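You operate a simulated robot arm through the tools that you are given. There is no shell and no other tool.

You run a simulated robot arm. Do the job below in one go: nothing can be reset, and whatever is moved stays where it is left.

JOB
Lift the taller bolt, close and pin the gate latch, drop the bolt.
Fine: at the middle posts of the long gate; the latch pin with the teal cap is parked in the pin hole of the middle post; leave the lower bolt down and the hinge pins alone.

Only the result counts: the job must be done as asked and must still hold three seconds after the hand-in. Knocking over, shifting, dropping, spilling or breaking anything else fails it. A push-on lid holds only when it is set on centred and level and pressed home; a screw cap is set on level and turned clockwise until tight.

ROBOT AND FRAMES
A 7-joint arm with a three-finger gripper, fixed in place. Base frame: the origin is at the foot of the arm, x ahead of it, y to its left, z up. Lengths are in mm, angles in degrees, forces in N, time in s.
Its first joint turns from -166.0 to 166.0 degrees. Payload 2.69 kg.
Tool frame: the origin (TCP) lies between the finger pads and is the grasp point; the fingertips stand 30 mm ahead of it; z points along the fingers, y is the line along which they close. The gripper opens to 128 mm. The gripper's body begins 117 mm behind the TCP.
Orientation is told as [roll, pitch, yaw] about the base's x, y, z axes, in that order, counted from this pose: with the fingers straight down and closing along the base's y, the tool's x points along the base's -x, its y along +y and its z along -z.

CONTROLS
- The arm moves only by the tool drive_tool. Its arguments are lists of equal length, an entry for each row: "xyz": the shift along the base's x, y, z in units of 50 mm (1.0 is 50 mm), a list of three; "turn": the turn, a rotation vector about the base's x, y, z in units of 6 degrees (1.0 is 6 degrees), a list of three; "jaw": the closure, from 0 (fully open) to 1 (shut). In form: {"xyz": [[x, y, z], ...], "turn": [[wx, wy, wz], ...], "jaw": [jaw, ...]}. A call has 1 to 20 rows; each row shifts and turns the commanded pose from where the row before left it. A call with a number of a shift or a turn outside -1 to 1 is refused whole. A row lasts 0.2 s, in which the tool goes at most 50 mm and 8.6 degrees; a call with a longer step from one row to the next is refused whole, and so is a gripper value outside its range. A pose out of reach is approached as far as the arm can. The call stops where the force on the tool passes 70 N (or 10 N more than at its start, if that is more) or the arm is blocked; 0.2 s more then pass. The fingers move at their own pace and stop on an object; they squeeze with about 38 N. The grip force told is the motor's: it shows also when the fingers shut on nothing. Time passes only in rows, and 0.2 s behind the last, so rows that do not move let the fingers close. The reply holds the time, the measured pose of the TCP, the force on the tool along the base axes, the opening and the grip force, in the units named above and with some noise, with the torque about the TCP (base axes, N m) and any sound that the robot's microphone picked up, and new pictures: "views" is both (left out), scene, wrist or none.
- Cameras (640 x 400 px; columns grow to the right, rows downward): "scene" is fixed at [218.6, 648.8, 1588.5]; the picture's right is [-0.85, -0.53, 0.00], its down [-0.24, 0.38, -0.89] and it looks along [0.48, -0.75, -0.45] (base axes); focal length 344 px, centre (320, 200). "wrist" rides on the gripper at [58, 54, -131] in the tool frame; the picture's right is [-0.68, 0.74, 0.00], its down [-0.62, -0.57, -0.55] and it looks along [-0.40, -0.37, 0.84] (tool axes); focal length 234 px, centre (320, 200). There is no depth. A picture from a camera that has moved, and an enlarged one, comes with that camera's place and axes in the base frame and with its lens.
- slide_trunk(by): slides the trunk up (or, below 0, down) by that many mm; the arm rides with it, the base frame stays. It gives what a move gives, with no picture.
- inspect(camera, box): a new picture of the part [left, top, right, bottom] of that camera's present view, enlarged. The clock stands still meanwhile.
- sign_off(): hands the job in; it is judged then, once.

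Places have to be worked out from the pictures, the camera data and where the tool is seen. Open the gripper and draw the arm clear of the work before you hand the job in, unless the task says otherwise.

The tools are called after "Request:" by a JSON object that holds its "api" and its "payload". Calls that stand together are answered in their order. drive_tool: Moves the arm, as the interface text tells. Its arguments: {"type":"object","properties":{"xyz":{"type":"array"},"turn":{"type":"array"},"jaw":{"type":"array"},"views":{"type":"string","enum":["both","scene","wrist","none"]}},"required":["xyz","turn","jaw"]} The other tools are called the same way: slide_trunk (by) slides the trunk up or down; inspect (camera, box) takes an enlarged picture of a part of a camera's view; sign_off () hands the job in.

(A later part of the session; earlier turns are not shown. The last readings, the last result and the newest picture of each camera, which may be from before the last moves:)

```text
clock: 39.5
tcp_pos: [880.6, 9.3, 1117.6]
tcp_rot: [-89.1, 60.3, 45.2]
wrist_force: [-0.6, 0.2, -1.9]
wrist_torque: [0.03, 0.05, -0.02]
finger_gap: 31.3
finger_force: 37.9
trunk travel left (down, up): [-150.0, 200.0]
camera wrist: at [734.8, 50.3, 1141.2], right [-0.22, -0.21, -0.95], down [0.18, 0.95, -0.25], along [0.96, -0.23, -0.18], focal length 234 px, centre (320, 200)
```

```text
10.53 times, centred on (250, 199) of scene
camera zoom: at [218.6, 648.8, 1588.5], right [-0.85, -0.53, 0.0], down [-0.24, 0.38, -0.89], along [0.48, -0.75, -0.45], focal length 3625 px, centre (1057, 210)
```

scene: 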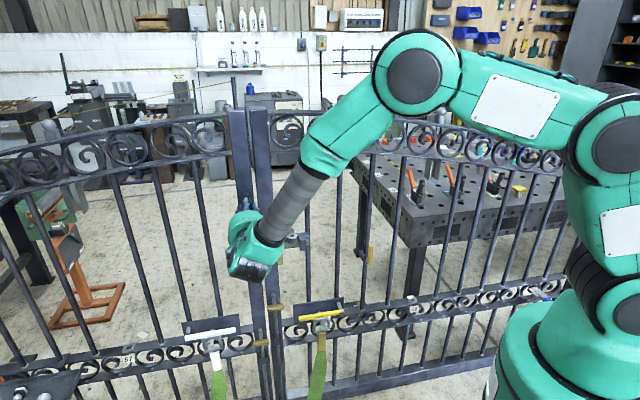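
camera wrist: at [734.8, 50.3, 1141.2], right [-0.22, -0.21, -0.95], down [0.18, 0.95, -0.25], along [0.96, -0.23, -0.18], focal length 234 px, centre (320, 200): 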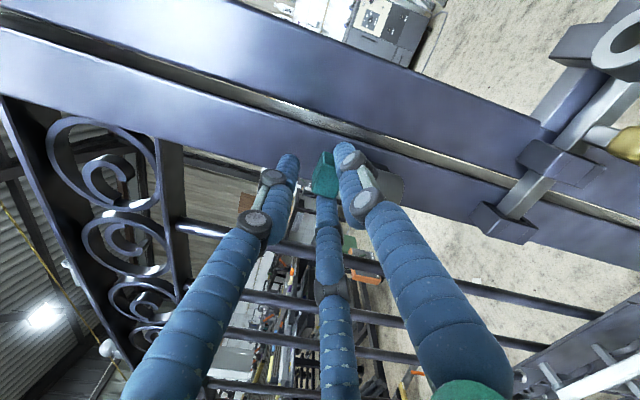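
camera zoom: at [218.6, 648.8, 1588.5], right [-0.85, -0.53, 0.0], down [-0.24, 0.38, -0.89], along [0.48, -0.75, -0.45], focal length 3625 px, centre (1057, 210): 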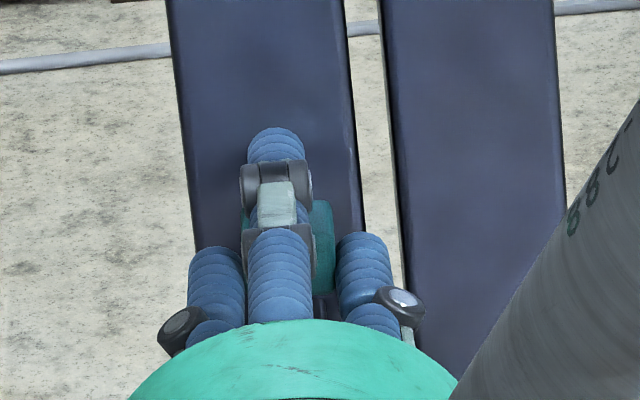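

The pin follows the hand with about 2 N load. I lift another 60 mm to draw it fully out of the parking hole.

Request:
{"api": "drive_tool", "payload": {"xyz": [[0, 0, 0.2], [0, 0, 0.2], [0, 0, 0.2], [0, 0, 0.2], [0, 0, 0.2], [0, 0, 0.2], [0, 0, 0]], "turn": [[0, 0, 0], [0, 0, 0], [0, 0, 0], [0, 0, 0], [0, 0, 0], [0, 0, 0], [0, 0, 0]], "jaw": [1, 1, 1, 1, 1, 1, 1]}}

Request:
{"api": "inspect", "payload": {"camera": "wrist", "box": [240, 110, 400, 210]}}

Request:
{"api": "inspect", "payload": {"camera": "scene", "box": [220, 170, 300, 220]}}

```text
clock: 41.1
tcp_pos: [879.7, 8.5, 1178.3]
tcp_rot: [-89.1, 60.4, 45.2]
wrist_force: [-1.0, -0.8, -1.3]
wrist_torque: [0.04, 0.03, 0.02]
finger_gap: 31.2
finger_force: 38.1
trunk travel left (down, up): [-150.0, 200.0]
camera wrist: at [734.4, 50.3, 1201.6], right [-0.22, -0.21, -0.95], down [0.18, 0.95, -0.25], along [0.96, -0.23, -0.17], focal length 234 px, centre (320, 200)
```

scene: 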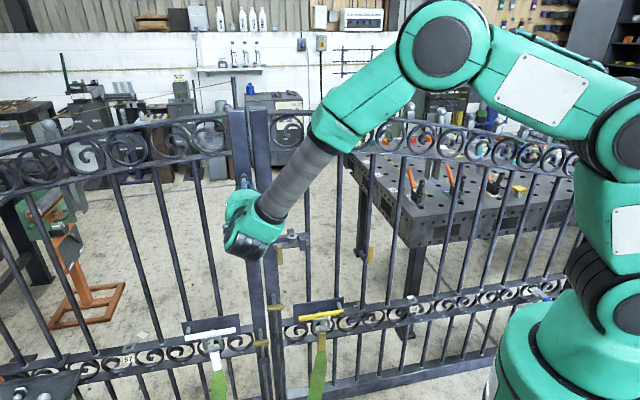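
wrist: 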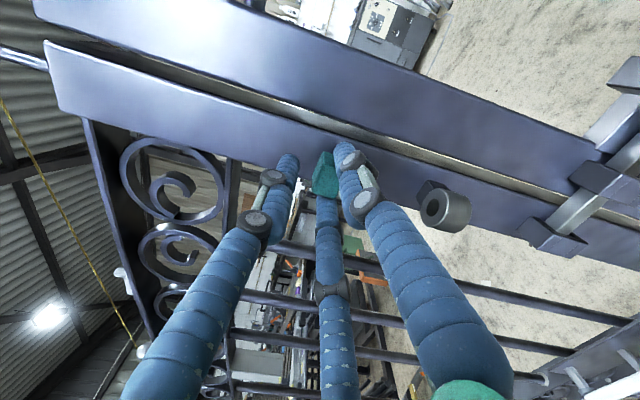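

```text
4.00 times, centred on (320, 160) of wrist
camera zoom: at [734.4, 50.3, 1201.6], right [-0.22, -0.21, -0.95], down [0.18, 0.95, -0.25], along [0.96, -0.23, -0.17], focal length 937 px, centre (320, 360)
```

zoom: 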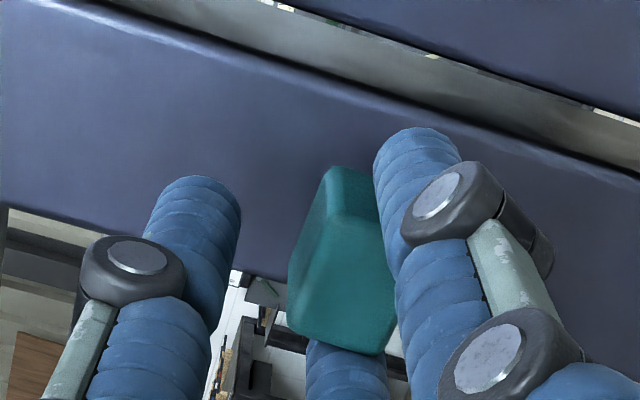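

```text
8.00 times, centred on (260, 195) of scene
camera zoom: at [218.6, 648.8, 1588.5], right [-0.85, -0.53, 0.0], down [-0.24, 0.38, -0.89], along [0.48, -0.75, -0.45], focal length 2755 px, centre (800, 240)
```

zoom: 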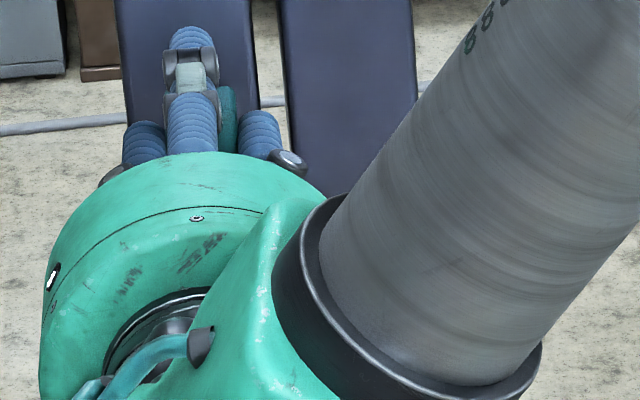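

The parking hole is now empty and the pin is held steadily. Because the palm hides the pin tip from the scene camera, I'll back off from the post and yaw the hand about 42° while travelling, so I can watch pin and latch hole together.

Request:
{"api": "drive_tool", "payload": {"xyz": [[-0.35, 0.35, 0], [-0.35, 0.35, 0], [-0.29, 0.29, 0], [-0.281, -0.304, -0.309], [-0.281, -0.304, -0.309], [-0.281, -0.304, -0.309], [-0.281, -0.304, -0.309], [-0.281, -0.304, -0.309], [-0.281, -0.304, -0.309], [-0.281, -0.304, -0.309], [0, 0, 0]], "turn": [[0, 0, 0], [0, 0, 0], [0, 0, 0], [0, 0, 1], [0, 0, 1], [0, 0, 1], [0, 0, 1], [0, 0, 1], [0, 0, 1], [0, 0, 1], [0, 0, 0]], "jaw": [1, 1, 1, 1, 1, 1, 1, 1, 1, 1, 1]}}

Request:
{"api": "inspect", "payload": {"camera": "scene", "box": [240, 180, 360, 255]}}

Request:
{"api": "inspect", "payload": {"camera": "wrist", "box": [240, 110, 440, 235]}}

```text
clock: 43.5
tcp_pos: [744.9, -11.0, 1089.6]
tcp_rot: [-88.6, 60.4, 81.4]
wrist_force: [0.6, -0.5, -0.4]
wrist_torque: [0.02, 0.05, 0.05]
finger_gap: 31.0
finger_force: 38.0
out of reach, approached as far as the arm can: row 9, 10
trunk travel left (down, up): [-150.0, 200.0]
camera wrist: at [605.0, -62.7, 1113.6], right [-0.06, -0.3, -0.95], down [-0.41, 0.88, -0.25], along [0.91, 0.37, -0.18], focal length 234 px, centre (320, 200)
```

scene: 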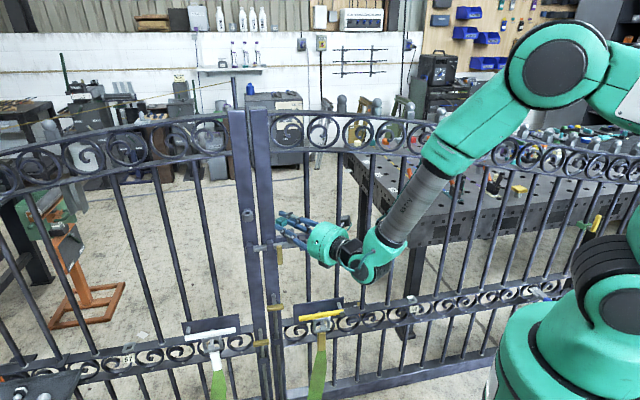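
wrist: 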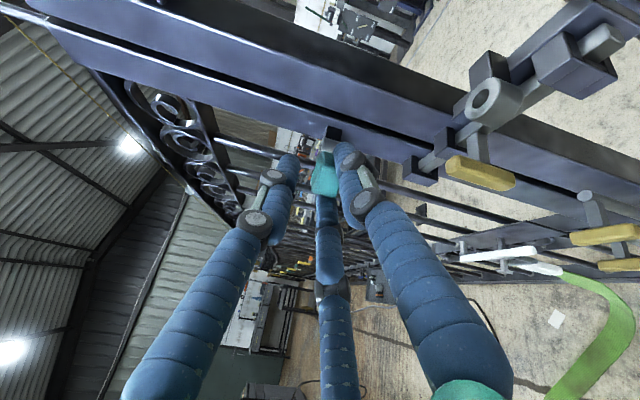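

```text
5.33 times, centred on (300, 218) of scene
camera zoom: at [218.6, 648.8, 1588.5], right [-0.85, -0.53, 0.0], down [-0.24, 0.38, -0.89], along [0.48, -0.75, -0.45], focal length 1837 px, centre (427, 107)
```

zoom: 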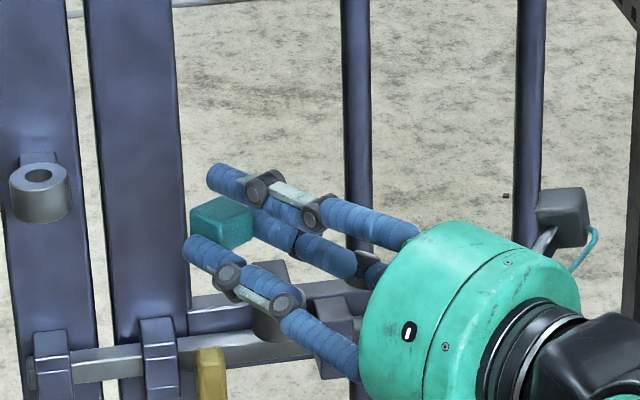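

```text
3.20 times, centred on (340, 172) of wrist
camera zoom: at [605.0, -62.7, 1113.6], right [-0.06, -0.3, -0.95], down [-0.41, 0.88, -0.25], along [0.91, 0.37, -0.18], focal length 749 px, centre (256, 288)
```

zoom: 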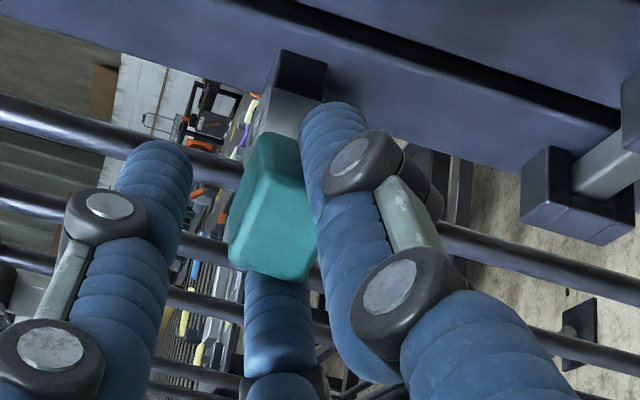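

The last rows were at the arm's limit, but the view of the cap is good. I zoom in to see whether the pin tip shows below the finger.

Request:
{"api": "inspect", "payload": {"camera": "scene", "box": [268, 210, 300, 240]}}

Request:
{"api": "inspect", "payload": {"camera": "wrist", "box": [300, 120, 400, 182]}}

```text
13.33 times, centred on (284, 225) of scene
camera zoom: at [218.6, 648.8, 1588.5], right [-0.85, -0.53, 0.0], down [-0.24, 0.38, -0.89], along [0.48, -0.75, -0.45], focal length 4592 px, centre (800, -133)
```

zoom: 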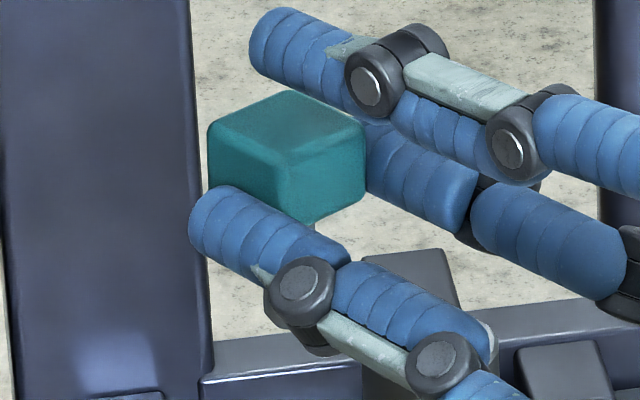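

```text
6.40 times, centred on (350, 151) of wrist
camera zoom: at [605.0, -62.7, 1113.6], right [-0.06, -0.3, -0.95], down [-0.41, 0.88, -0.25], along [0.91, 0.37, -0.18], focal length 1499 px, centre (128, 514)
```

zoom: 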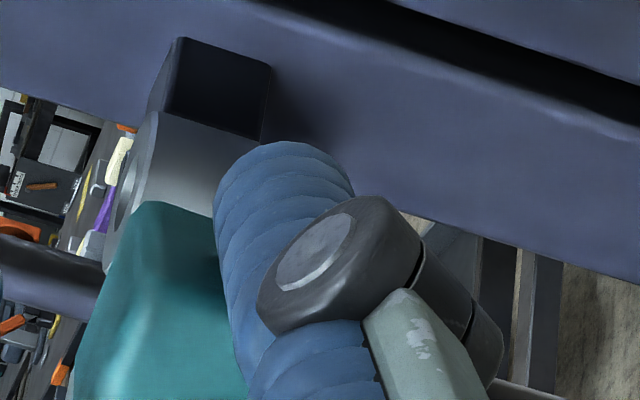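

The tip is hidden behind the finger, so I'll align by geometry. First I measure the latch boss accurately from this wrist view.

Request:
{"api": "inspect", "payload": {"camera": "wrist", "box": [440, 60, 540, 135]}}

Request:
{"api": "inspect", "payload": {"camera": "scene", "box": [224, 195, 264, 225]}}

```text
5.33 times, centred on (490, 98) of wrist
camera zoom: at [605.0, -62.7, 1113.6], right [-0.06, -0.3, -0.95], down [-0.41, 0.88, -0.25], along [0.91, 0.37, -0.18], focal length 1249 px, centre (-587, 747)
```

zoom: 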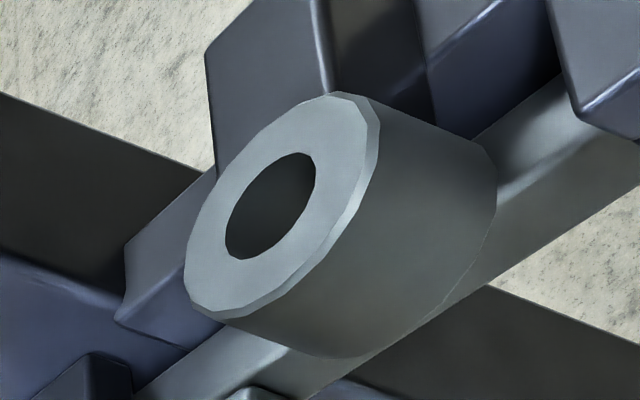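

```text
13.33 times, centred on (244, 210) of scene
camera zoom: at [218.6, 648.8, 1588.5], right [-0.85, -0.53, 0.0], down [-0.24, 0.38, -0.89], along [0.48, -0.75, -0.45], focal length 4592 px, centre (1333, 67)
```

zoom: 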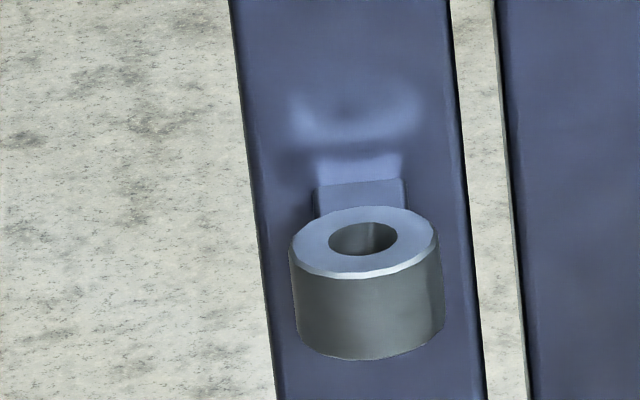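

Triangulation puts the latch hole at about (800,-102,981) and the parking hole at about (895,-7,1082): same distance from the gate plane, offset about -134 mm along the gate and -101 mm down. I'll return to the un-yawed grasp orientation so that a pure translation from the grasp pose aligns the pin.

Request:
{"api": "drive_tool", "payload": {"xyz": [[0, 0, 0], [0, 0, 0], [0, 0, 0], [0, 0, 0], [0, 0, 0], [0, 0, 0], [0, 0, 0]], "turn": [[0, 0, -1], [0, 0, -1], [0, 0, -1], [0, 0, -1], [0, 0, -1], [0, 0, -1], [0, 0, 0]], "jaw": [1, 1, 1, 1, 1, 1, 1], "views": "none"}}

```text
clock: 45.1
tcp_pos: [745.6, -10.2, 1087.6]
tcp_rot: [-88.6, 60.5, 45.3]
wrist_force: [0.5, -0.5, -1.2]
wrist_torque: [0.02, -0.01, -0.04]
finger_gap: 30.9
finger_force: 38.3
trunk travel left (down, up): [-150.0, 200.0]
```

The command was reset to the reached pose and the orientation now matches the grasp orientation. I shift along the gate to the latch hole's line at z≈1062, then advance part-way and look.

Request:
{"api": "drive_tool", "payload": {"xyz": [[-0.179, -0.179, -0.25], [-0.179, -0.179, -0.25], [0.2, -0.2, 0], [0.2, -0.2, 0], [0.2, -0.2, 0], [0.2, -0.2, 0], [0, 0, 0], [0, 0, 0]], "turn": [[0, 0, 0], [0, 0, 0], [0, 0, 0], [0, 0, 0], [0, 0, 0], [0, 0, 0], [0, 0, 0], [0, 0, 0]], "jaw": [1, 1, 1, 1, 1, 1, 1, 1]}}

Request:
{"api": "inspect", "payload": {"camera": "scene", "box": [260, 200, 340, 250]}}

Request:
{"api": "inspect", "payload": {"camera": "wrist", "box": [280, 110, 440, 210]}}

```text
clock: 46.9
tcp_pos: [765.1, -70.2, 1064.9]
tcp_rot: [-88.7, 60.3, 45.2]
wrist_force: [0.1, -0.4, -1.4]
wrist_torque: [0.05, 0.01, -0.07]
finger_gap: 31.0
finger_force: 38.1
trunk travel left (down, up): [-150.0, 200.0]
camera wrist: at [621.6, -27.6, 1089.8], right [-0.23, -0.21, -0.95], down [0.19, 0.95, -0.25], along [0.96, -0.24, -0.18], focal length 234 px, centre (320, 200)
```

scene: 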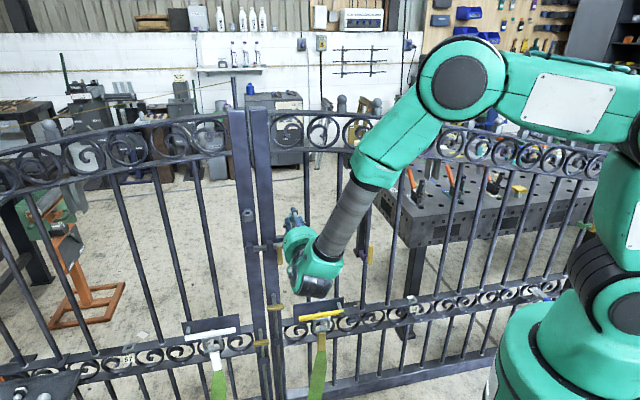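
wrist: 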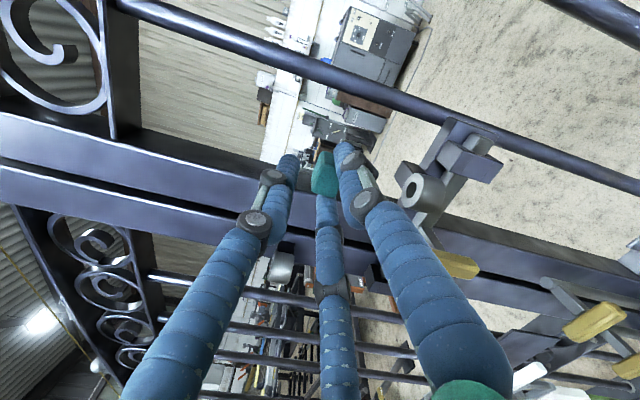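

```text
8.00 times, centred on (300, 225) of scene
camera zoom: at [218.6, 648.8, 1588.5], right [-0.85, -0.53, 0.0], down [-0.24, 0.38, -0.89], along [0.48, -0.75, -0.45], focal length 2755 px, centre (480, 0)
```

zoom: 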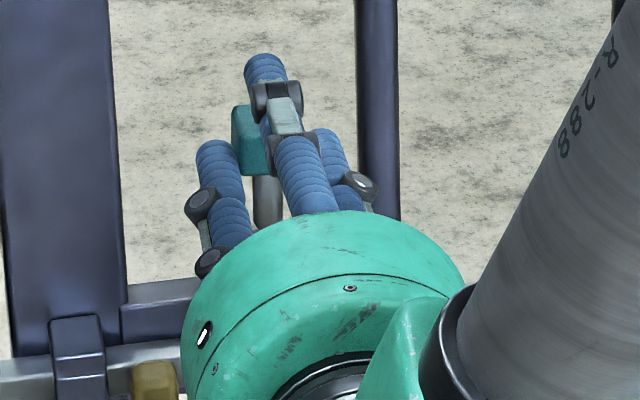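

```text
4.00 times, centred on (360, 160) of wrist
camera zoom: at [621.6, -27.6, 1089.8], right [-0.23, -0.21, -0.95], down [0.19, 0.95, -0.25], along [0.96, -0.24, -0.18], focal length 937 px, centre (160, 360)
```

zoom: 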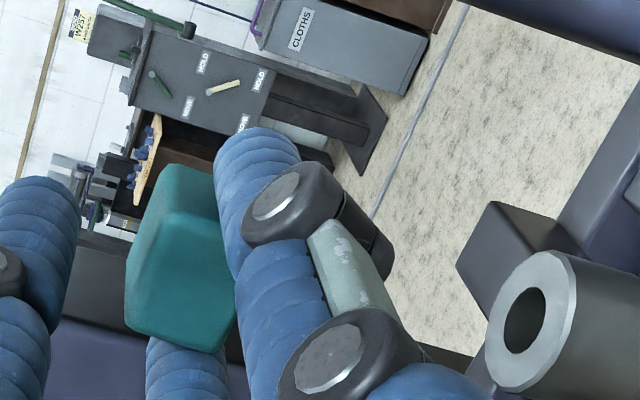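

The pin is now visible below the cap in the scene view. I zoom in on it.

Request:
{"api": "inspect", "payload": {"camera": "scene", "box": [280, 208, 312, 232]}}

Request:
{"api": "inspect", "payload": {"camera": "wrist", "box": [380, 150, 460, 212]}}

```text
16.00 times, centred on (296, 220) of scene
camera zoom: at [218.6, 648.8, 1588.5], right [-0.85, -0.53, 0.0], down [-0.24, 0.38, -0.89], along [0.48, -0.75, -0.45], focal length 5510 px, centre (704, -120)
```

zoom: 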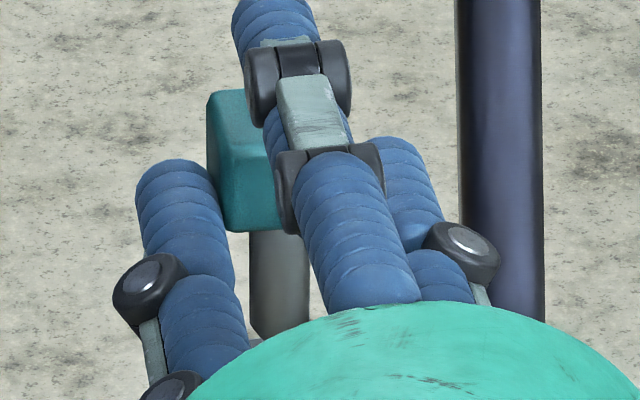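

```text
6.45 times, centred on (420, 181) of wrist
camera zoom: at [621.6, -27.6, 1089.8], right [-0.23, -0.21, -0.95], down [0.19, 0.95, -0.25], along [0.96, -0.24, -0.18], focal length 1511 px, centre (-325, 323)
```

zoom: 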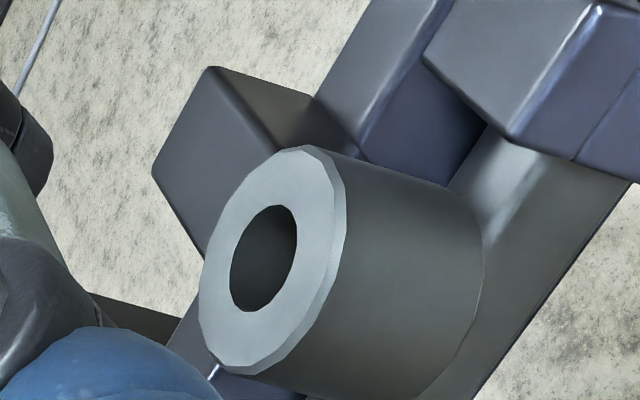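

The tip of the pin (about 28 mm long, 12 mm diameter) is visible, and two wrist views agree that the latch hole lies at u=493.5, n=-638. I move +2.4 mm along the gate, 25 mm forward, then lower so the tip is a few mm above the boss.

Request:
{"api": "drive_tool", "payload": {"xyz": [[0.154, -0.086, 0], [0.12, -0.12, 0], [0.12, -0.12, 0], [0, 0, -0.2], [0, 0, -0.2], [0, 0, -0.2], [0, 0, 0], [0, 0, 0]], "turn": [[0, 0, 0], [0, 0, 0], [0, 0, 0], [0, 0, 0], [0, 0, 0], [0, 0, 0], [0, 0, 0], [0, 0, 0]], "jaw": [1, 1, 1, 1, 1, 1, 1, 1], "views": "none"}}

Request:
{"api": "inspect", "payload": {"camera": "scene", "box": [280, 212, 312, 242]}}

Request:
{"api": "inspect", "payload": {"camera": "wrist", "box": [340, 130, 460, 205]}}

```text
clock: 48.7
tcp_pos: [786.5, -84.4, 1035.2]
tcp_rot: [-88.7, 60.4, 45.1]
wrist_force: [-0.6, -0.7, -1.0]
wrist_torque: [0.01, 0.07, 0.05]
finger_gap: 31.2
finger_force: 38.2
trunk travel left (down, up): [-150.0, 200.0]
```

```text
13.33 times, centred on (296, 227) of scene
camera zoom: at [218.6, 648.8, 1588.5], right [-0.85, -0.53, 0.0], down [-0.24, 0.38, -0.89], along [0.48, -0.75, -0.45], focal length 4592 px, centre (640, -160)
```

zoom: 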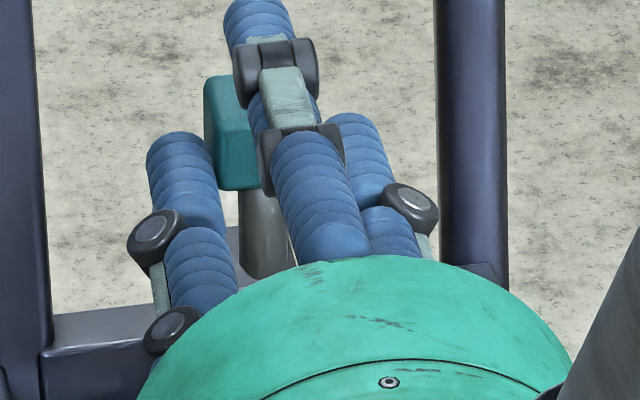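

```text
5.33 times, centred on (400, 168) of wrist
camera zoom: at [641.4, -43.2, 1059.9], right [-0.23, -0.21, -0.95], down [0.19, 0.95, -0.25], along [0.96, -0.24, -0.18], focal length 1249 px, centre (-107, 373)
```

zoom: 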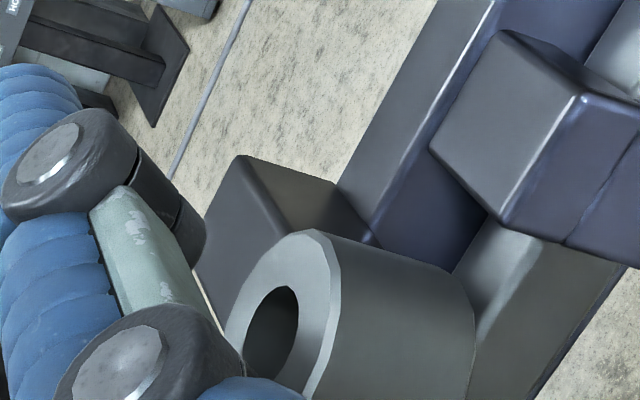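

The pin is above the boss; readings scatter by about 1 mm, so I take two still readings to average before deciding the final lateral correction.

Request:
{"api": "drive_tool", "payload": {"xyz": [[0, 0, 0]], "turn": [[0, 0, 0]], "jaw": [1], "views": "none"}}

Request:
{"api": "drive_tool", "payload": {"xyz": [[0, 0, 0]], "turn": [[0, 0, 0]], "jaw": [1], "views": "none"}}

Request:
{"api": "drive_tool", "payload": {"xyz": [[0, 0, 0]], "turn": [[0, 0, 0]], "jaw": [1], "views": "none"}}

Request:
{"api": "inspect", "payload": {"camera": "scene", "box": [284, 218, 304, 234]}}

```text
clock: 49.1
tcp_pos: [785.9, -84.2, 1034.8]
tcp_rot: [-88.7, 60.4, 45.3]
wrist_force: [-0.2, 0.0, -1.3]
wrist_torque: [0.02, 0.03, 0.0]
finger_gap: 31.0
finger_force: 38.1
trunk travel left (down, up): [-150.0, 200.0]
```

```text
clock: 49.5
tcp_pos: [785.7, -85.0, 1035.6]
tcp_rot: [-88.7, 60.4, 45.3]
wrist_force: [0.5, -0.2, -1.1]
wrist_torque: [0.04, 0.01, 0.0]
finger_gap: 31.1
finger_force: 38.0
trunk travel left (down, up): [-150.0, 200.0]
```

```text
clock: 49.9
tcp_pos: [787.1, -85.5, 1034.5]
tcp_rot: [-88.8, 60.4, 45.3]
wrist_force: [0.5, 0.1, -2.0]
wrist_torque: [0.01, 0.06, 0.0]
finger_gap: 31.1
finger_force: 38.2
trunk travel left (down, up): [-150.0, 200.0]
```

```text
16.00 times, centred on (294, 226) of scene
camera zoom: at [218.6, 648.8, 1588.5], right [-0.85, -0.53, 0.0], down [-0.24, 0.38, -0.89], along [0.48, -0.75, -0.45], focal length 5510 px, centre (736, -216)
```

zoom: 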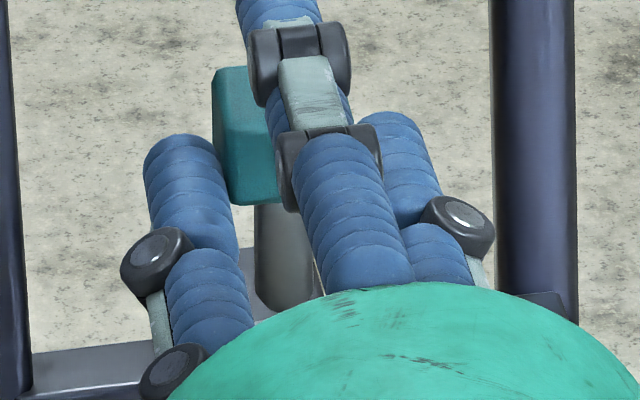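

By pixel comparison in the scene camera, the pin axis already lies over the hole to within about 0.5 mm along the gate. I zoom in more to confirm the pin edges.

Request:
{"api": "inspect", "payload": {"camera": "scene", "box": [289, 228, 299, 238]}}

Request:
{"api": "inspect", "payload": {"camera": "wrist", "box": [370, 165, 430, 205]}}

```text
16.00 times, centred on (294, 233) of scene
camera zoom: at [218.6, 648.8, 1588.5], right [-0.85, -0.53, 0.0], down [-0.24, 0.38, -0.89], along [0.48, -0.75, -0.45], focal length 5510 px, centre (736, -328)
```

zoom: 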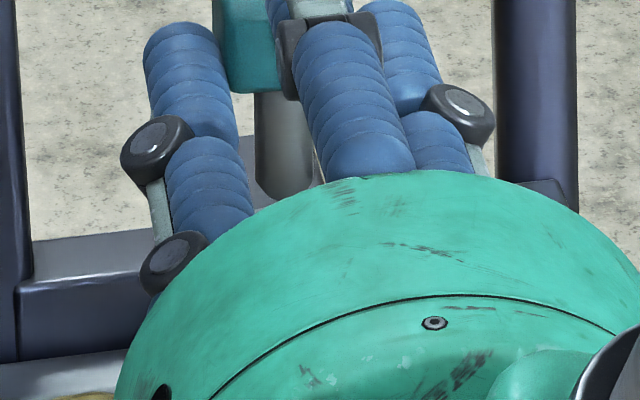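

```text
10.00 times, centred on (400, 185) of wrist
camera zoom: at [641.4, -43.2, 1059.9], right [-0.23, -0.21, -0.95], down [0.19, 0.95, -0.25], along [0.96, -0.24, -0.18], focal length 2342 px, centre (-480, 350)
```

zoom: 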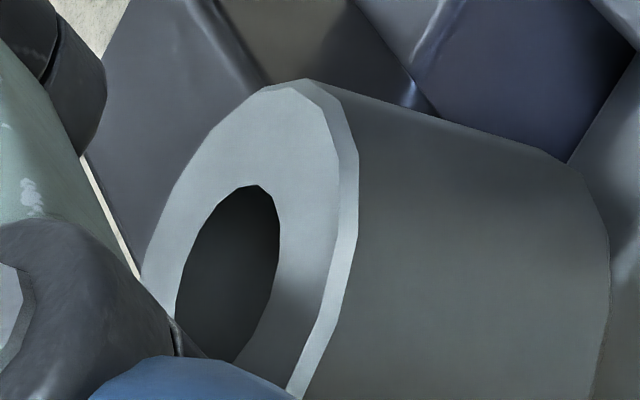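

The pin is about 0.5 mm to +u of the hole, well inside the 1.6 mm clearance. I correct that and lower 12 mm in 2 mm steps, watching the vertical force.

Request:
{"api": "drive_tool", "payload": {"xyz": [[-0.007, -0.007, -0.04], [0, 0, -0.04], [0, 0, -0.04], [0, 0, -0.04], [0, 0, -0.04], [0, 0, -0.04], [0, 0, 0]], "turn": [[0, 0, 0], [0, 0, 0], [0, 0, 0], [0, 0, 0], [0, 0, 0], [0, 0, 0], [0, 0, 0]], "jaw": [1, 1, 1, 1, 1, 1, 1], "views": "none"}}

Request:
{"api": "inspect", "payload": {"camera": "scene", "box": [284, 222, 304, 240]}}

Request:
{"api": "inspect", "payload": {"camera": "wrist", "box": [350, 150, 430, 205]}}

```text
clock: 51.5
tcp_pos: [786.5, -86.4, 1023.1]
tcp_rot: [-88.6, 60.5, 45.2]
wrist_force: [-0.1, 0.1, -1.7]
wrist_torque: [0.01, 0.01, 0.0]
finger_gap: 30.8
finger_force: 38.0
trunk travel left (down, up): [-150.0, 200.0]
```

```text
16.00 times, centred on (294, 231) of scene
camera zoom: at [218.6, 648.8, 1588.5], right [-0.85, -0.53, 0.0], down [-0.24, 0.38, -0.89], along [0.48, -0.75, -0.45], focal length 5510 px, centre (736, -296)
```

zoom: 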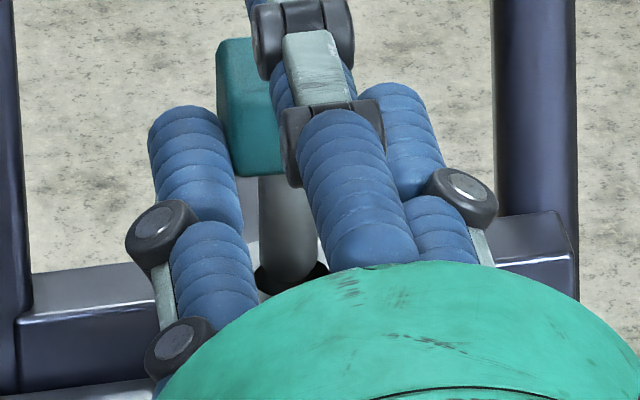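

```text
7.27 times, centred on (390, 178) of wrist
camera zoom: at [641.6, -43.9, 1047.6], right [-0.23, -0.21, -0.95], down [0.19, 0.95, -0.25], along [0.96, -0.24, -0.18], focal length 1703 px, centre (-189, 364)
```

zoom: 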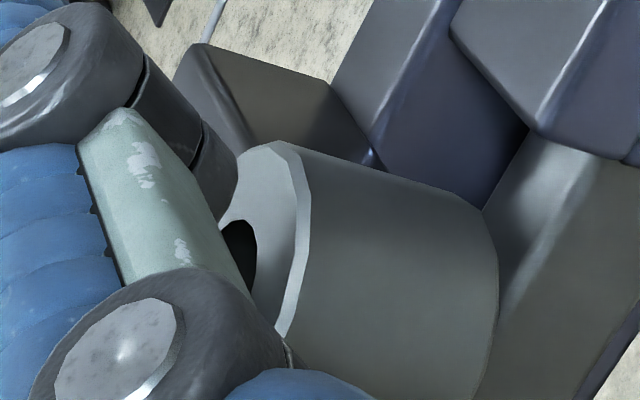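

The pin tip sits inside the dark ring of the hole, well centred. I continue lowering another 12 mm and check the force.

Request:
{"api": "drive_tool", "payload": {"xyz": [[0, 0, -0.04], [0, 0, -0.04], [0, 0, -0.04], [0, 0, -0.04], [0, 0, -0.04], [0, 0, -0.04], [0, 0, 0]], "turn": [[0, 0, 0], [0, 0, 0], [0, 0, 0], [0, 0, 0], [0, 0, 0], [0, 0, 0], [0, 0, 0]], "jaw": [1, 1, 1, 1, 1, 1, 1], "views": "none"}}

Request:
{"api": "inspect", "payload": {"camera": "scene", "box": [284, 222, 304, 240]}}

Request:
{"api": "inspect", "payload": {"camera": "wrist", "box": [330, 140, 430, 202]}}

```text
clock: 53.1
tcp_pos: [785.3, -85.3, 1009.9]
tcp_rot: [-88.8, 60.4, 45.2]
wrist_force: [-1.0, -0.2, -1.0]
wrist_torque: [0.03, 0.01, -0.04]
finger_gap: 30.9
finger_force: 38.0
trunk travel left (down, up): [-150.0, 200.0]
```

```text
16.00 times, centred on (294, 231) of scene
camera zoom: at [218.6, 648.8, 1588.5], right [-0.85, -0.53, 0.0], down [-0.24, 0.38, -0.89], along [0.48, -0.75, -0.45], focal length 5510 px, centre (736, -296)
```

zoom: 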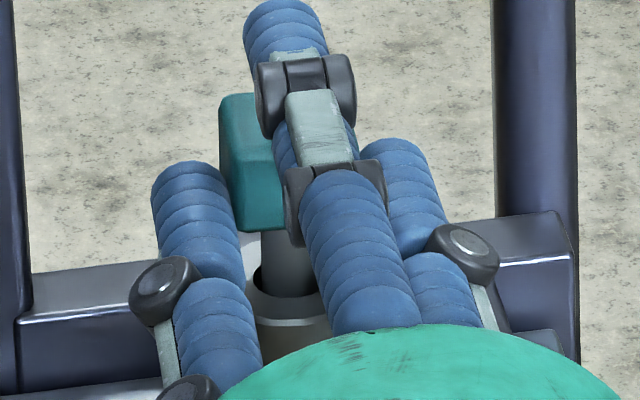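

```text
6.40 times, centred on (380, 171) of wrist
camera zoom: at [641.2, -43.4, 1034.9], right [-0.23, -0.21, -0.95], down [0.19, 0.95, -0.25], along [0.96, -0.24, -0.18], focal length 1499 px, centre (-64, 386)
```

zoom: 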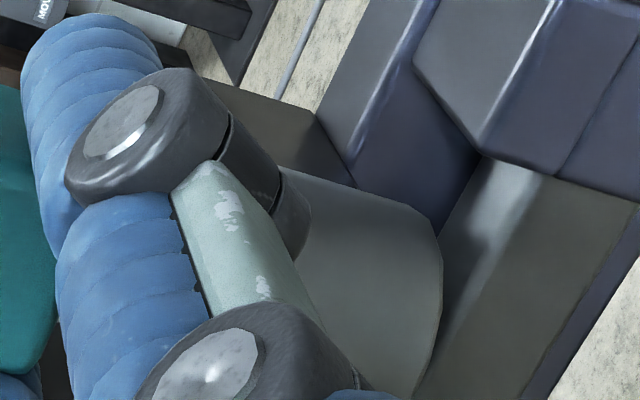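

The pin has entered the boss freely with no contact force. I keep lowering gently until something touches.

Request:
{"api": "drive_tool", "payload": {"xyz": [[0, 0, -0.03], [0, 0, -0.03], [0, 0, -0.03], [0, 0, -0.03], [0, 0, 0]], "turn": [[0, 0, 0], [0, 0, 0], [0, 0, 0], [0, 0, 0], [0, 0, 0]], "jaw": [1, 1, 1, 1, 1], "views": "none"}}

Request:
{"api": "inspect", "payload": {"camera": "scene", "box": [284, 222, 304, 240]}}

```text
clock: 54.3
tcp_pos: [786.3, -84.2, 1003.4]
tcp_rot: [-88.8, 60.4, 45.1]
wrist_force: [-0.8, -0.4, 2.3]
wrist_torque: [-0.16, -0.02, -0.02]
finger_gap: 30.7
finger_force: 37.9
trunk travel left (down, up): [-150.0, 200.0]
```

```text
16.00 times, centred on (294, 231) of scene
camera zoom: at [218.6, 648.8, 1588.5], right [-0.85, -0.53, 0.0], down [-0.24, 0.38, -0.89], along [0.48, -0.75, -0.45], focal length 5510 px, centre (736, -296)
```

zoom: 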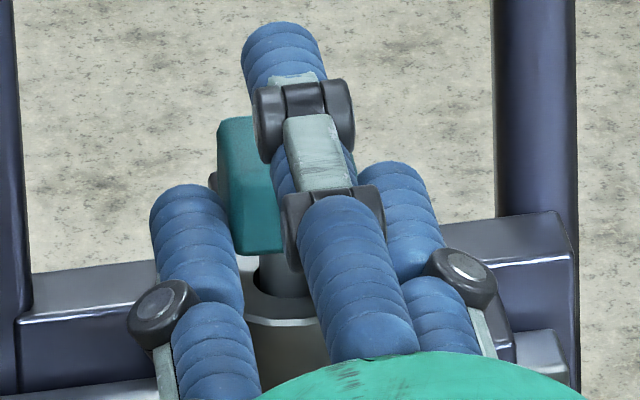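

Slight contact (about 3 N) appeared with the pin about 18 mm deep, either the fingers on the boss rim or the pin on the bar. The pin is safely captive, so I raise 3 mm and open the jaws to let it drop, then look.

Request:
{"api": "drive_tool", "payload": {"xyz": [[0, 0, 0.03], [0, 0, 0.03], [0, 0, 0], [0, 0, 0.02], [0, 0, 0], [0, 0, 0]], "turn": [[0, 0, 0], [0, 0, 0], [0, 0, 0], [0, 0, 0], [0, 0, 0], [0, 0, 0]], "jaw": [1, 0.72, 0.67, 0.63, 0.62, 0.62], "views": "none"}}

Request:
{"api": "inspect", "payload": {"camera": "scene", "box": [284, 222, 304, 240]}}

Request:
{"api": "inspect", "payload": {"camera": "wrist", "box": [280, 120, 440, 220]}}

```text
clock: 55.7
tcp_pos: [786.4, -85.7, 1007.6]
tcp_rot: [-88.7, 60.5, 45.3]
wrist_force: [-0.3, -1.0, 0.7]
wrist_torque: [-0.03, 0.0, 0.01]
finger_gap: 49.1
finger_force: 0.0
trunk travel left (down, up): [-150.0, 200.0]
```

```text
16.00 times, centred on (294, 231) of scene
camera zoom: at [218.6, 648.8, 1588.5], right [-0.85, -0.53, 0.0], down [-0.24, 0.38, -0.89], along [0.48, -0.75, -0.45], focal length 5510 px, centre (736, -296)
```

zoom: 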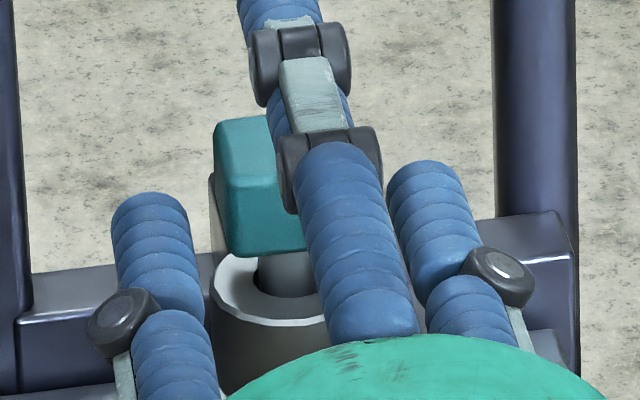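

```text
4.00 times, centred on (360, 170) of wrist
camera zoom: at [641.9, -43.1, 1032.8], right [-0.23, -0.21, -0.95], down [0.19, 0.95, -0.25], along [0.96, -0.24, -0.18], focal length 937 px, centre (160, 320)
```

zoom: 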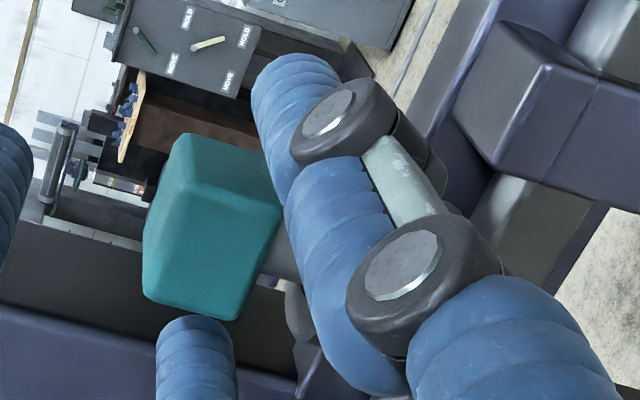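

The pin stands in the latch boss with about 11 mm of neck showing, like it did when parked. I withdraw straight back to get a clear look at how it is seated.

Request:
{"api": "drive_tool", "payload": {"xyz": [[-0.15, 0.15, 0], [-0.3, 0.3, 0], [-0.4, 0.4, 0], [-0.4, 0.4, 0], [-0.4, 0.4, 0], [-0.2, -0.2, 0.3], [-0.3, -0.3, 0.5], [0, 0, 0]], "turn": [[0, 0, 0], [0, 0, 0], [0, 0, 0], [0, 0, 0], [0, 0, 0], [0, 0, 0], [0, 0, 0], [0, 0, 0]], "jaw": [0.6, 0.6, 0.6, 0.6, 0.6, 0.6, 0.6, 0.6]}}

Request:
{"api": "inspect", "payload": {"camera": "scene", "box": [284, 222, 304, 240]}}

Request:
{"api": "inspect", "payload": {"camera": "scene", "box": [232, 200, 352, 275]}}

```text
clock: 57.5
tcp_pos: [679.1, -29.0, 1048.1]
tcp_rot: [-88.8, 60.4, 45.2]
wrist_force: [-0.7, -1.3, 0.0]
wrist_torque: [0.01, 0.03, 0.03]
finger_gap: 51.2
finger_force: 0.2
trunk travel left (down, up): [-150.0, 200.0]
camera wrist: at [534.2, 13.5, 1073.6], right [-0.23, -0.2, -0.95], down [0.19, 0.95, -0.25], along [0.96, -0.24, -0.18], focal length 234 px, centre (320, 200)
```

scene: 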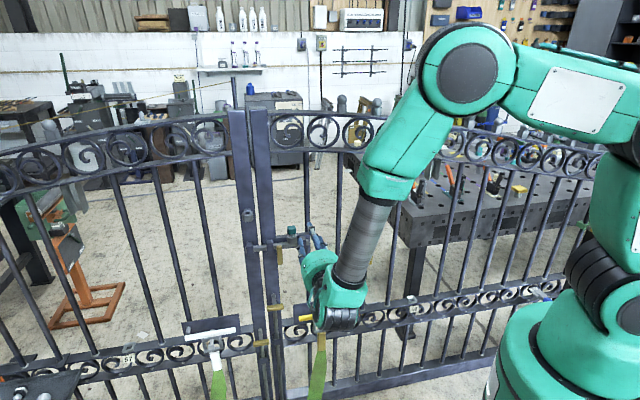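
wrist: 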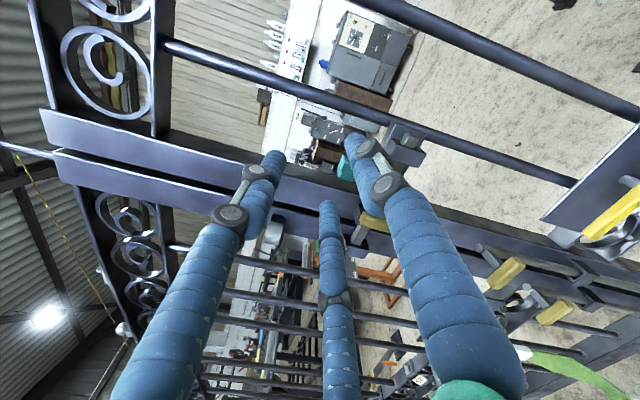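

```text
16.00 times, centred on (294, 231) of scene
camera zoom: at [218.6, 648.8, 1588.5], right [-0.85, -0.53, 0.0], down [-0.24, 0.38, -0.89], along [0.48, -0.75, -0.45], focal length 5510 px, centre (736, -296)
```

zoom: 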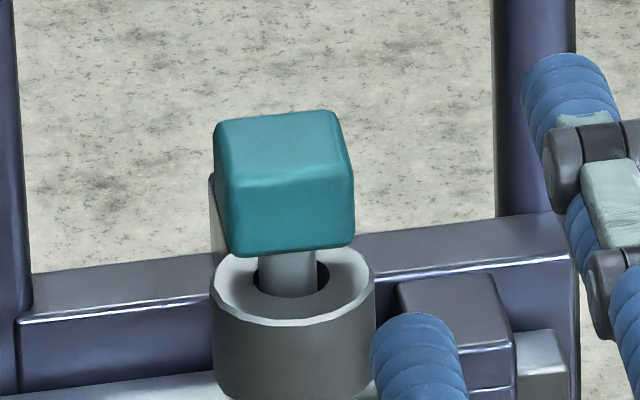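

```text
5.33 times, centred on (292, 238) of scene
camera zoom: at [218.6, 648.8, 1588.5], right [-0.85, -0.53, 0.0], down [-0.24, 0.38, -0.89], along [0.48, -0.75, -0.45], focal length 1837 px, centre (469, 0)
```

zoom: 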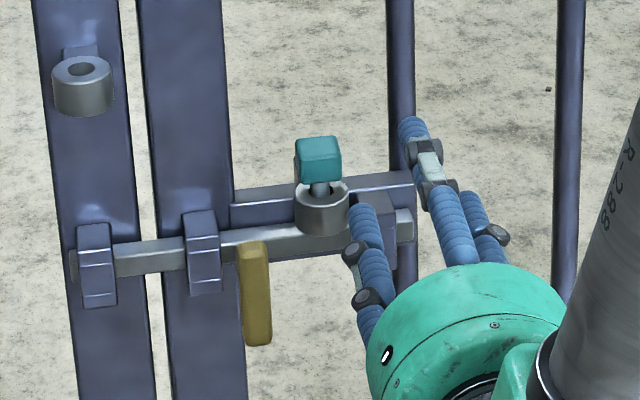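

The pin stands vertical in the latch boss, about 15 mm deep, just as it stood when parked. To check whether it also engages the bar, I lower the hand with fingers wide open for a wrist view from beside the latch.

Request:
{"api": "drive_tool", "payload": {"xyz": [[-0.3, 0.3, -0.3], [-0.3, 0.3, -0.5], [-0.3, -0.3, -0.6], [-0.2, -0.2, -0.6], [0, 0, 0]], "turn": [[0, 0, 0], [0, 0, 0], [0, 0, 0], [0, 0, 0], [0, 0, 0]], "jaw": [0.4, 0.2, 0, 0, 0]}}

Request:
{"api": "inspect", "payload": {"camera": "scene", "box": [272, 215, 322, 255]}}

```text
clock: 58.7
tcp_pos: [624.8, -20.6, 947.6]
tcp_rot: [-88.8, 60.4, 45.1]
wrist_force: [0.0, -0.4, -0.8]
wrist_torque: [-0.01, -0.02, 0.0]
finger_gap: 128.1
finger_force: 0.0
trunk travel left (down, up): [-150.0, 200.0]
camera wrist: at [479.9, 20.8, 972.6], right [-0.23, -0.21, -0.95], down [0.19, 0.95, -0.25], along [0.96, -0.24, -0.18], focal length 234 px, centre (320, 200)
```

scene: 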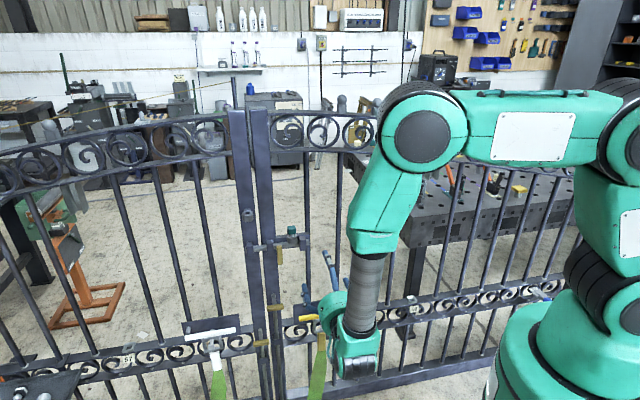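
wrist: 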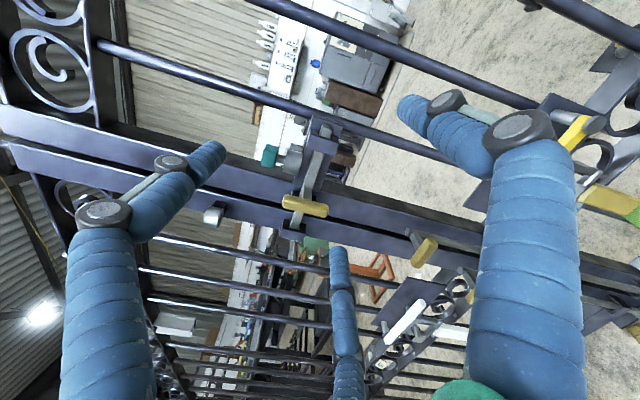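

```text
10.00 times, centred on (297, 235) of scene
camera zoom: at [218.6, 648.8, 1588.5], right [-0.85, -0.53, 0.0], down [-0.24, 0.38, -0.89], along [0.48, -0.75, -0.45], focal length 3444 px, centre (550, -150)
```

zoom: 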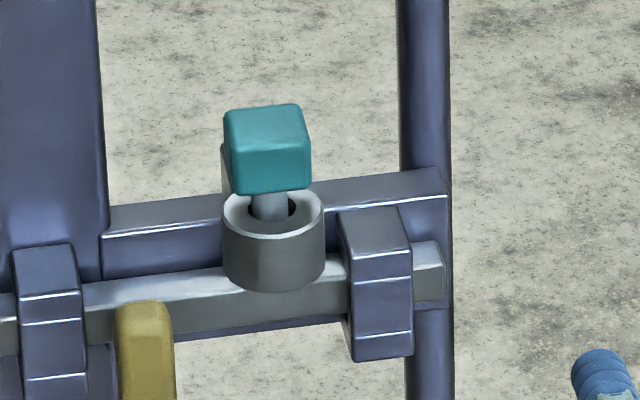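

Good clear view with the fingers open. I zoom the wrist camera on the latch boss and cap.

Request:
{"api": "inspect", "payload": {"camera": "wrist", "box": [250, 110, 350, 175]}}

Request:
{"api": "inspect", "payload": {"camera": "wrist", "box": [250, 135, 300, 168]}}

```text
6.15 times, centred on (300, 142) of wrist
camera zoom: at [479.9, 20.8, 972.6], right [-0.23, -0.21, -0.95], down [0.19, 0.95, -0.25], along [0.96, -0.24, -0.18], focal length 1441 px, centre (443, 554)
```

zoom: 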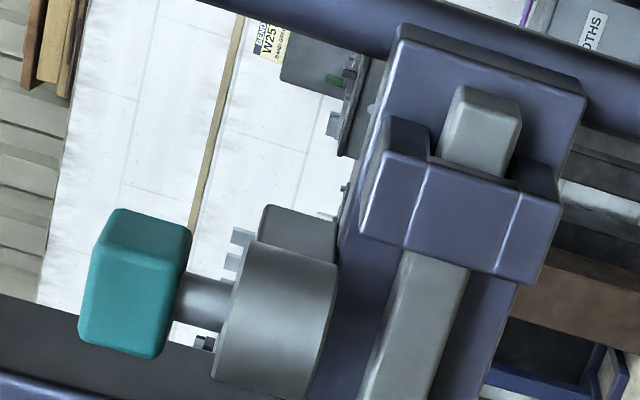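

```text
12.12 times, centred on (275, 152) of wrist
camera zoom: at [479.9, 20.8, 972.6], right [-0.23, -0.21, -0.95], down [0.19, 0.95, -0.25], along [0.96, -0.24, -0.18], focal length 2838 px, centre (866, 788)
```

zoom: 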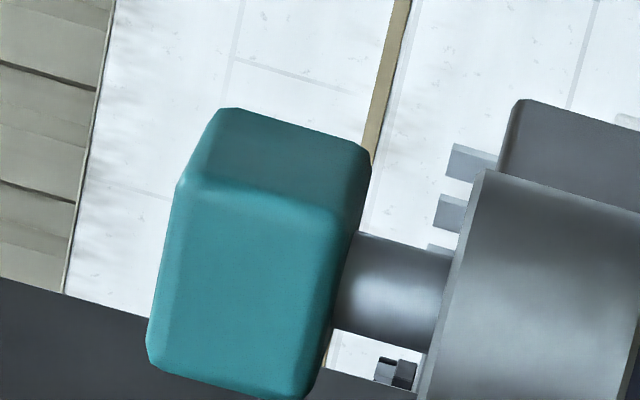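

The boss and pin sit in front of the bar plane, so the pin rests on the boss's own floor. I drop the camera lower to look at the boss from underneath and check how far the pin goes through.

Request:
{"api": "drive_tool", "payload": {"xyz": [[0, 0, -0.8], [0, 0, -0.8], [0, 0, -0.9], [0, 0, 0]], "turn": [[0, 0, 0], [0, 0, 0], [0, 0, 0], [0, 0, 0]], "jaw": [0, 0, 0, 0], "views": "wrist"}}

Request:
{"api": "inspect", "payload": {"camera": "wrist", "box": [180, 90, 300, 165]}}

```text
clock: 59.7
tcp_pos: [623.0, -18.7, 821.7]
tcp_rot: [-88.7, 60.4, 45.2]
wrist_force: [0.9, 0.0, -0.8]
wrist_torque: [0.01, 0.0, -0.04]
finger_gap: 127.9
finger_force: 0.0
trunk travel left (down, up): [-150.0, 200.0]
camera wrist: at [478.9, 21.8, 846.7], right [-0.23, -0.21, -0.95], down [0.19, 0.95, -0.25], along [0.96, -0.24, -0.18], focal length 234 px, centre (320, 200)
```

wrist: 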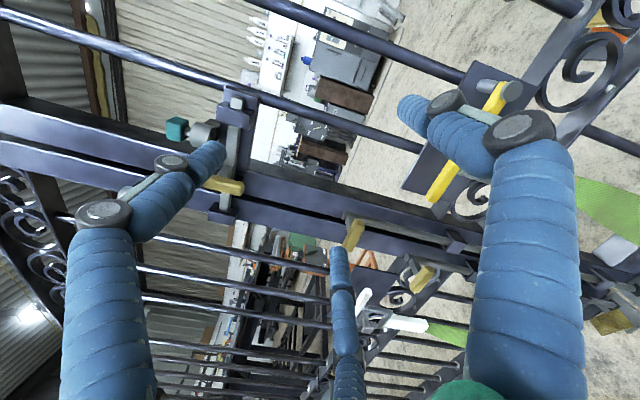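

```text
5.33 times, centred on (240, 128) of wrist
camera zoom: at [478.9, 21.8, 846.7], right [-0.23, -0.21, -0.95], down [0.19, 0.95, -0.25], along [0.96, -0.24, -0.18], focal length 1249 px, centre (747, 587)
```

zoom: 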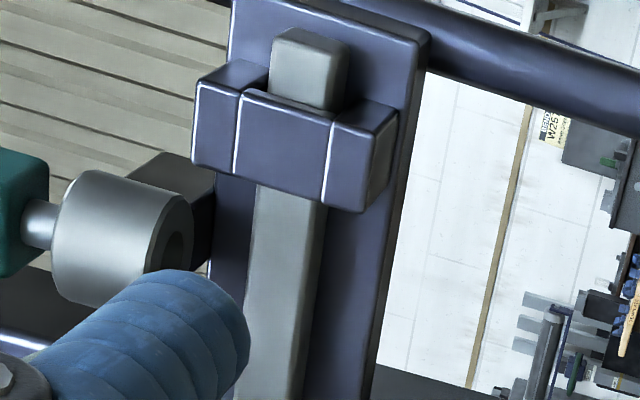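

The boss bottom shows a dark bore. I shift sideways a bit so the finger no longer covers it and look again.

Request:
{"api": "drive_tool", "payload": {"xyz": [[-0.5, -0.5, 0], [0.2, -0.2, -0.3], [0.3, -0.3, 0], [0, 0, 0]], "turn": [[0, 0, 0], [0, 0, 0], [0, 0, 0], [0, 0, 0]], "jaw": [0.4, 0.7, 0.9, 0.9], "views": "wrist"}}

Request:
{"api": "inspect", "payload": {"camera": "wrist", "box": [120, 80, 240, 155]}}

```text
clock: 60.7
tcp_pos: [623.3, -70.4, 806.9]
tcp_rot: [-88.7, 60.4, 45.1]
wrist_force: [0.1, 0.8, -0.1]
wrist_torque: [0.0, 0.01, -0.01]
finger_gap: 12.8
finger_force: 0.0
trunk travel left (down, up): [-150.0, 200.0]
camera wrist: at [479.3, -29.0, 833.4], right [-0.23, -0.21, -0.95], down [0.19, 0.95, -0.25], along [0.96, -0.24, -0.18], focal length 234 px, centre (320, 200)
```

wrist: 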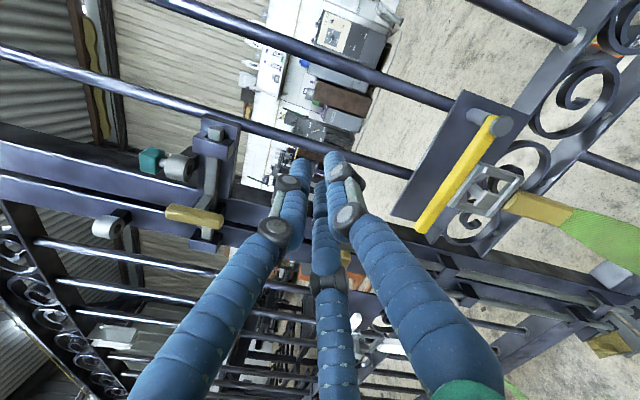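

```text
5.33 times, centred on (180, 118) of wrist
camera zoom: at [479.3, -29.0, 833.4], right [-0.23, -0.21, -0.95], down [0.19, 0.95, -0.25], along [0.96, -0.24, -0.18], focal length 1249 px, centre (1067, 640)
```

zoom: 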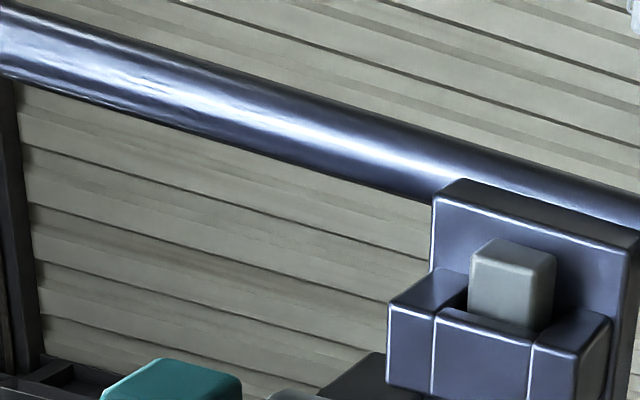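

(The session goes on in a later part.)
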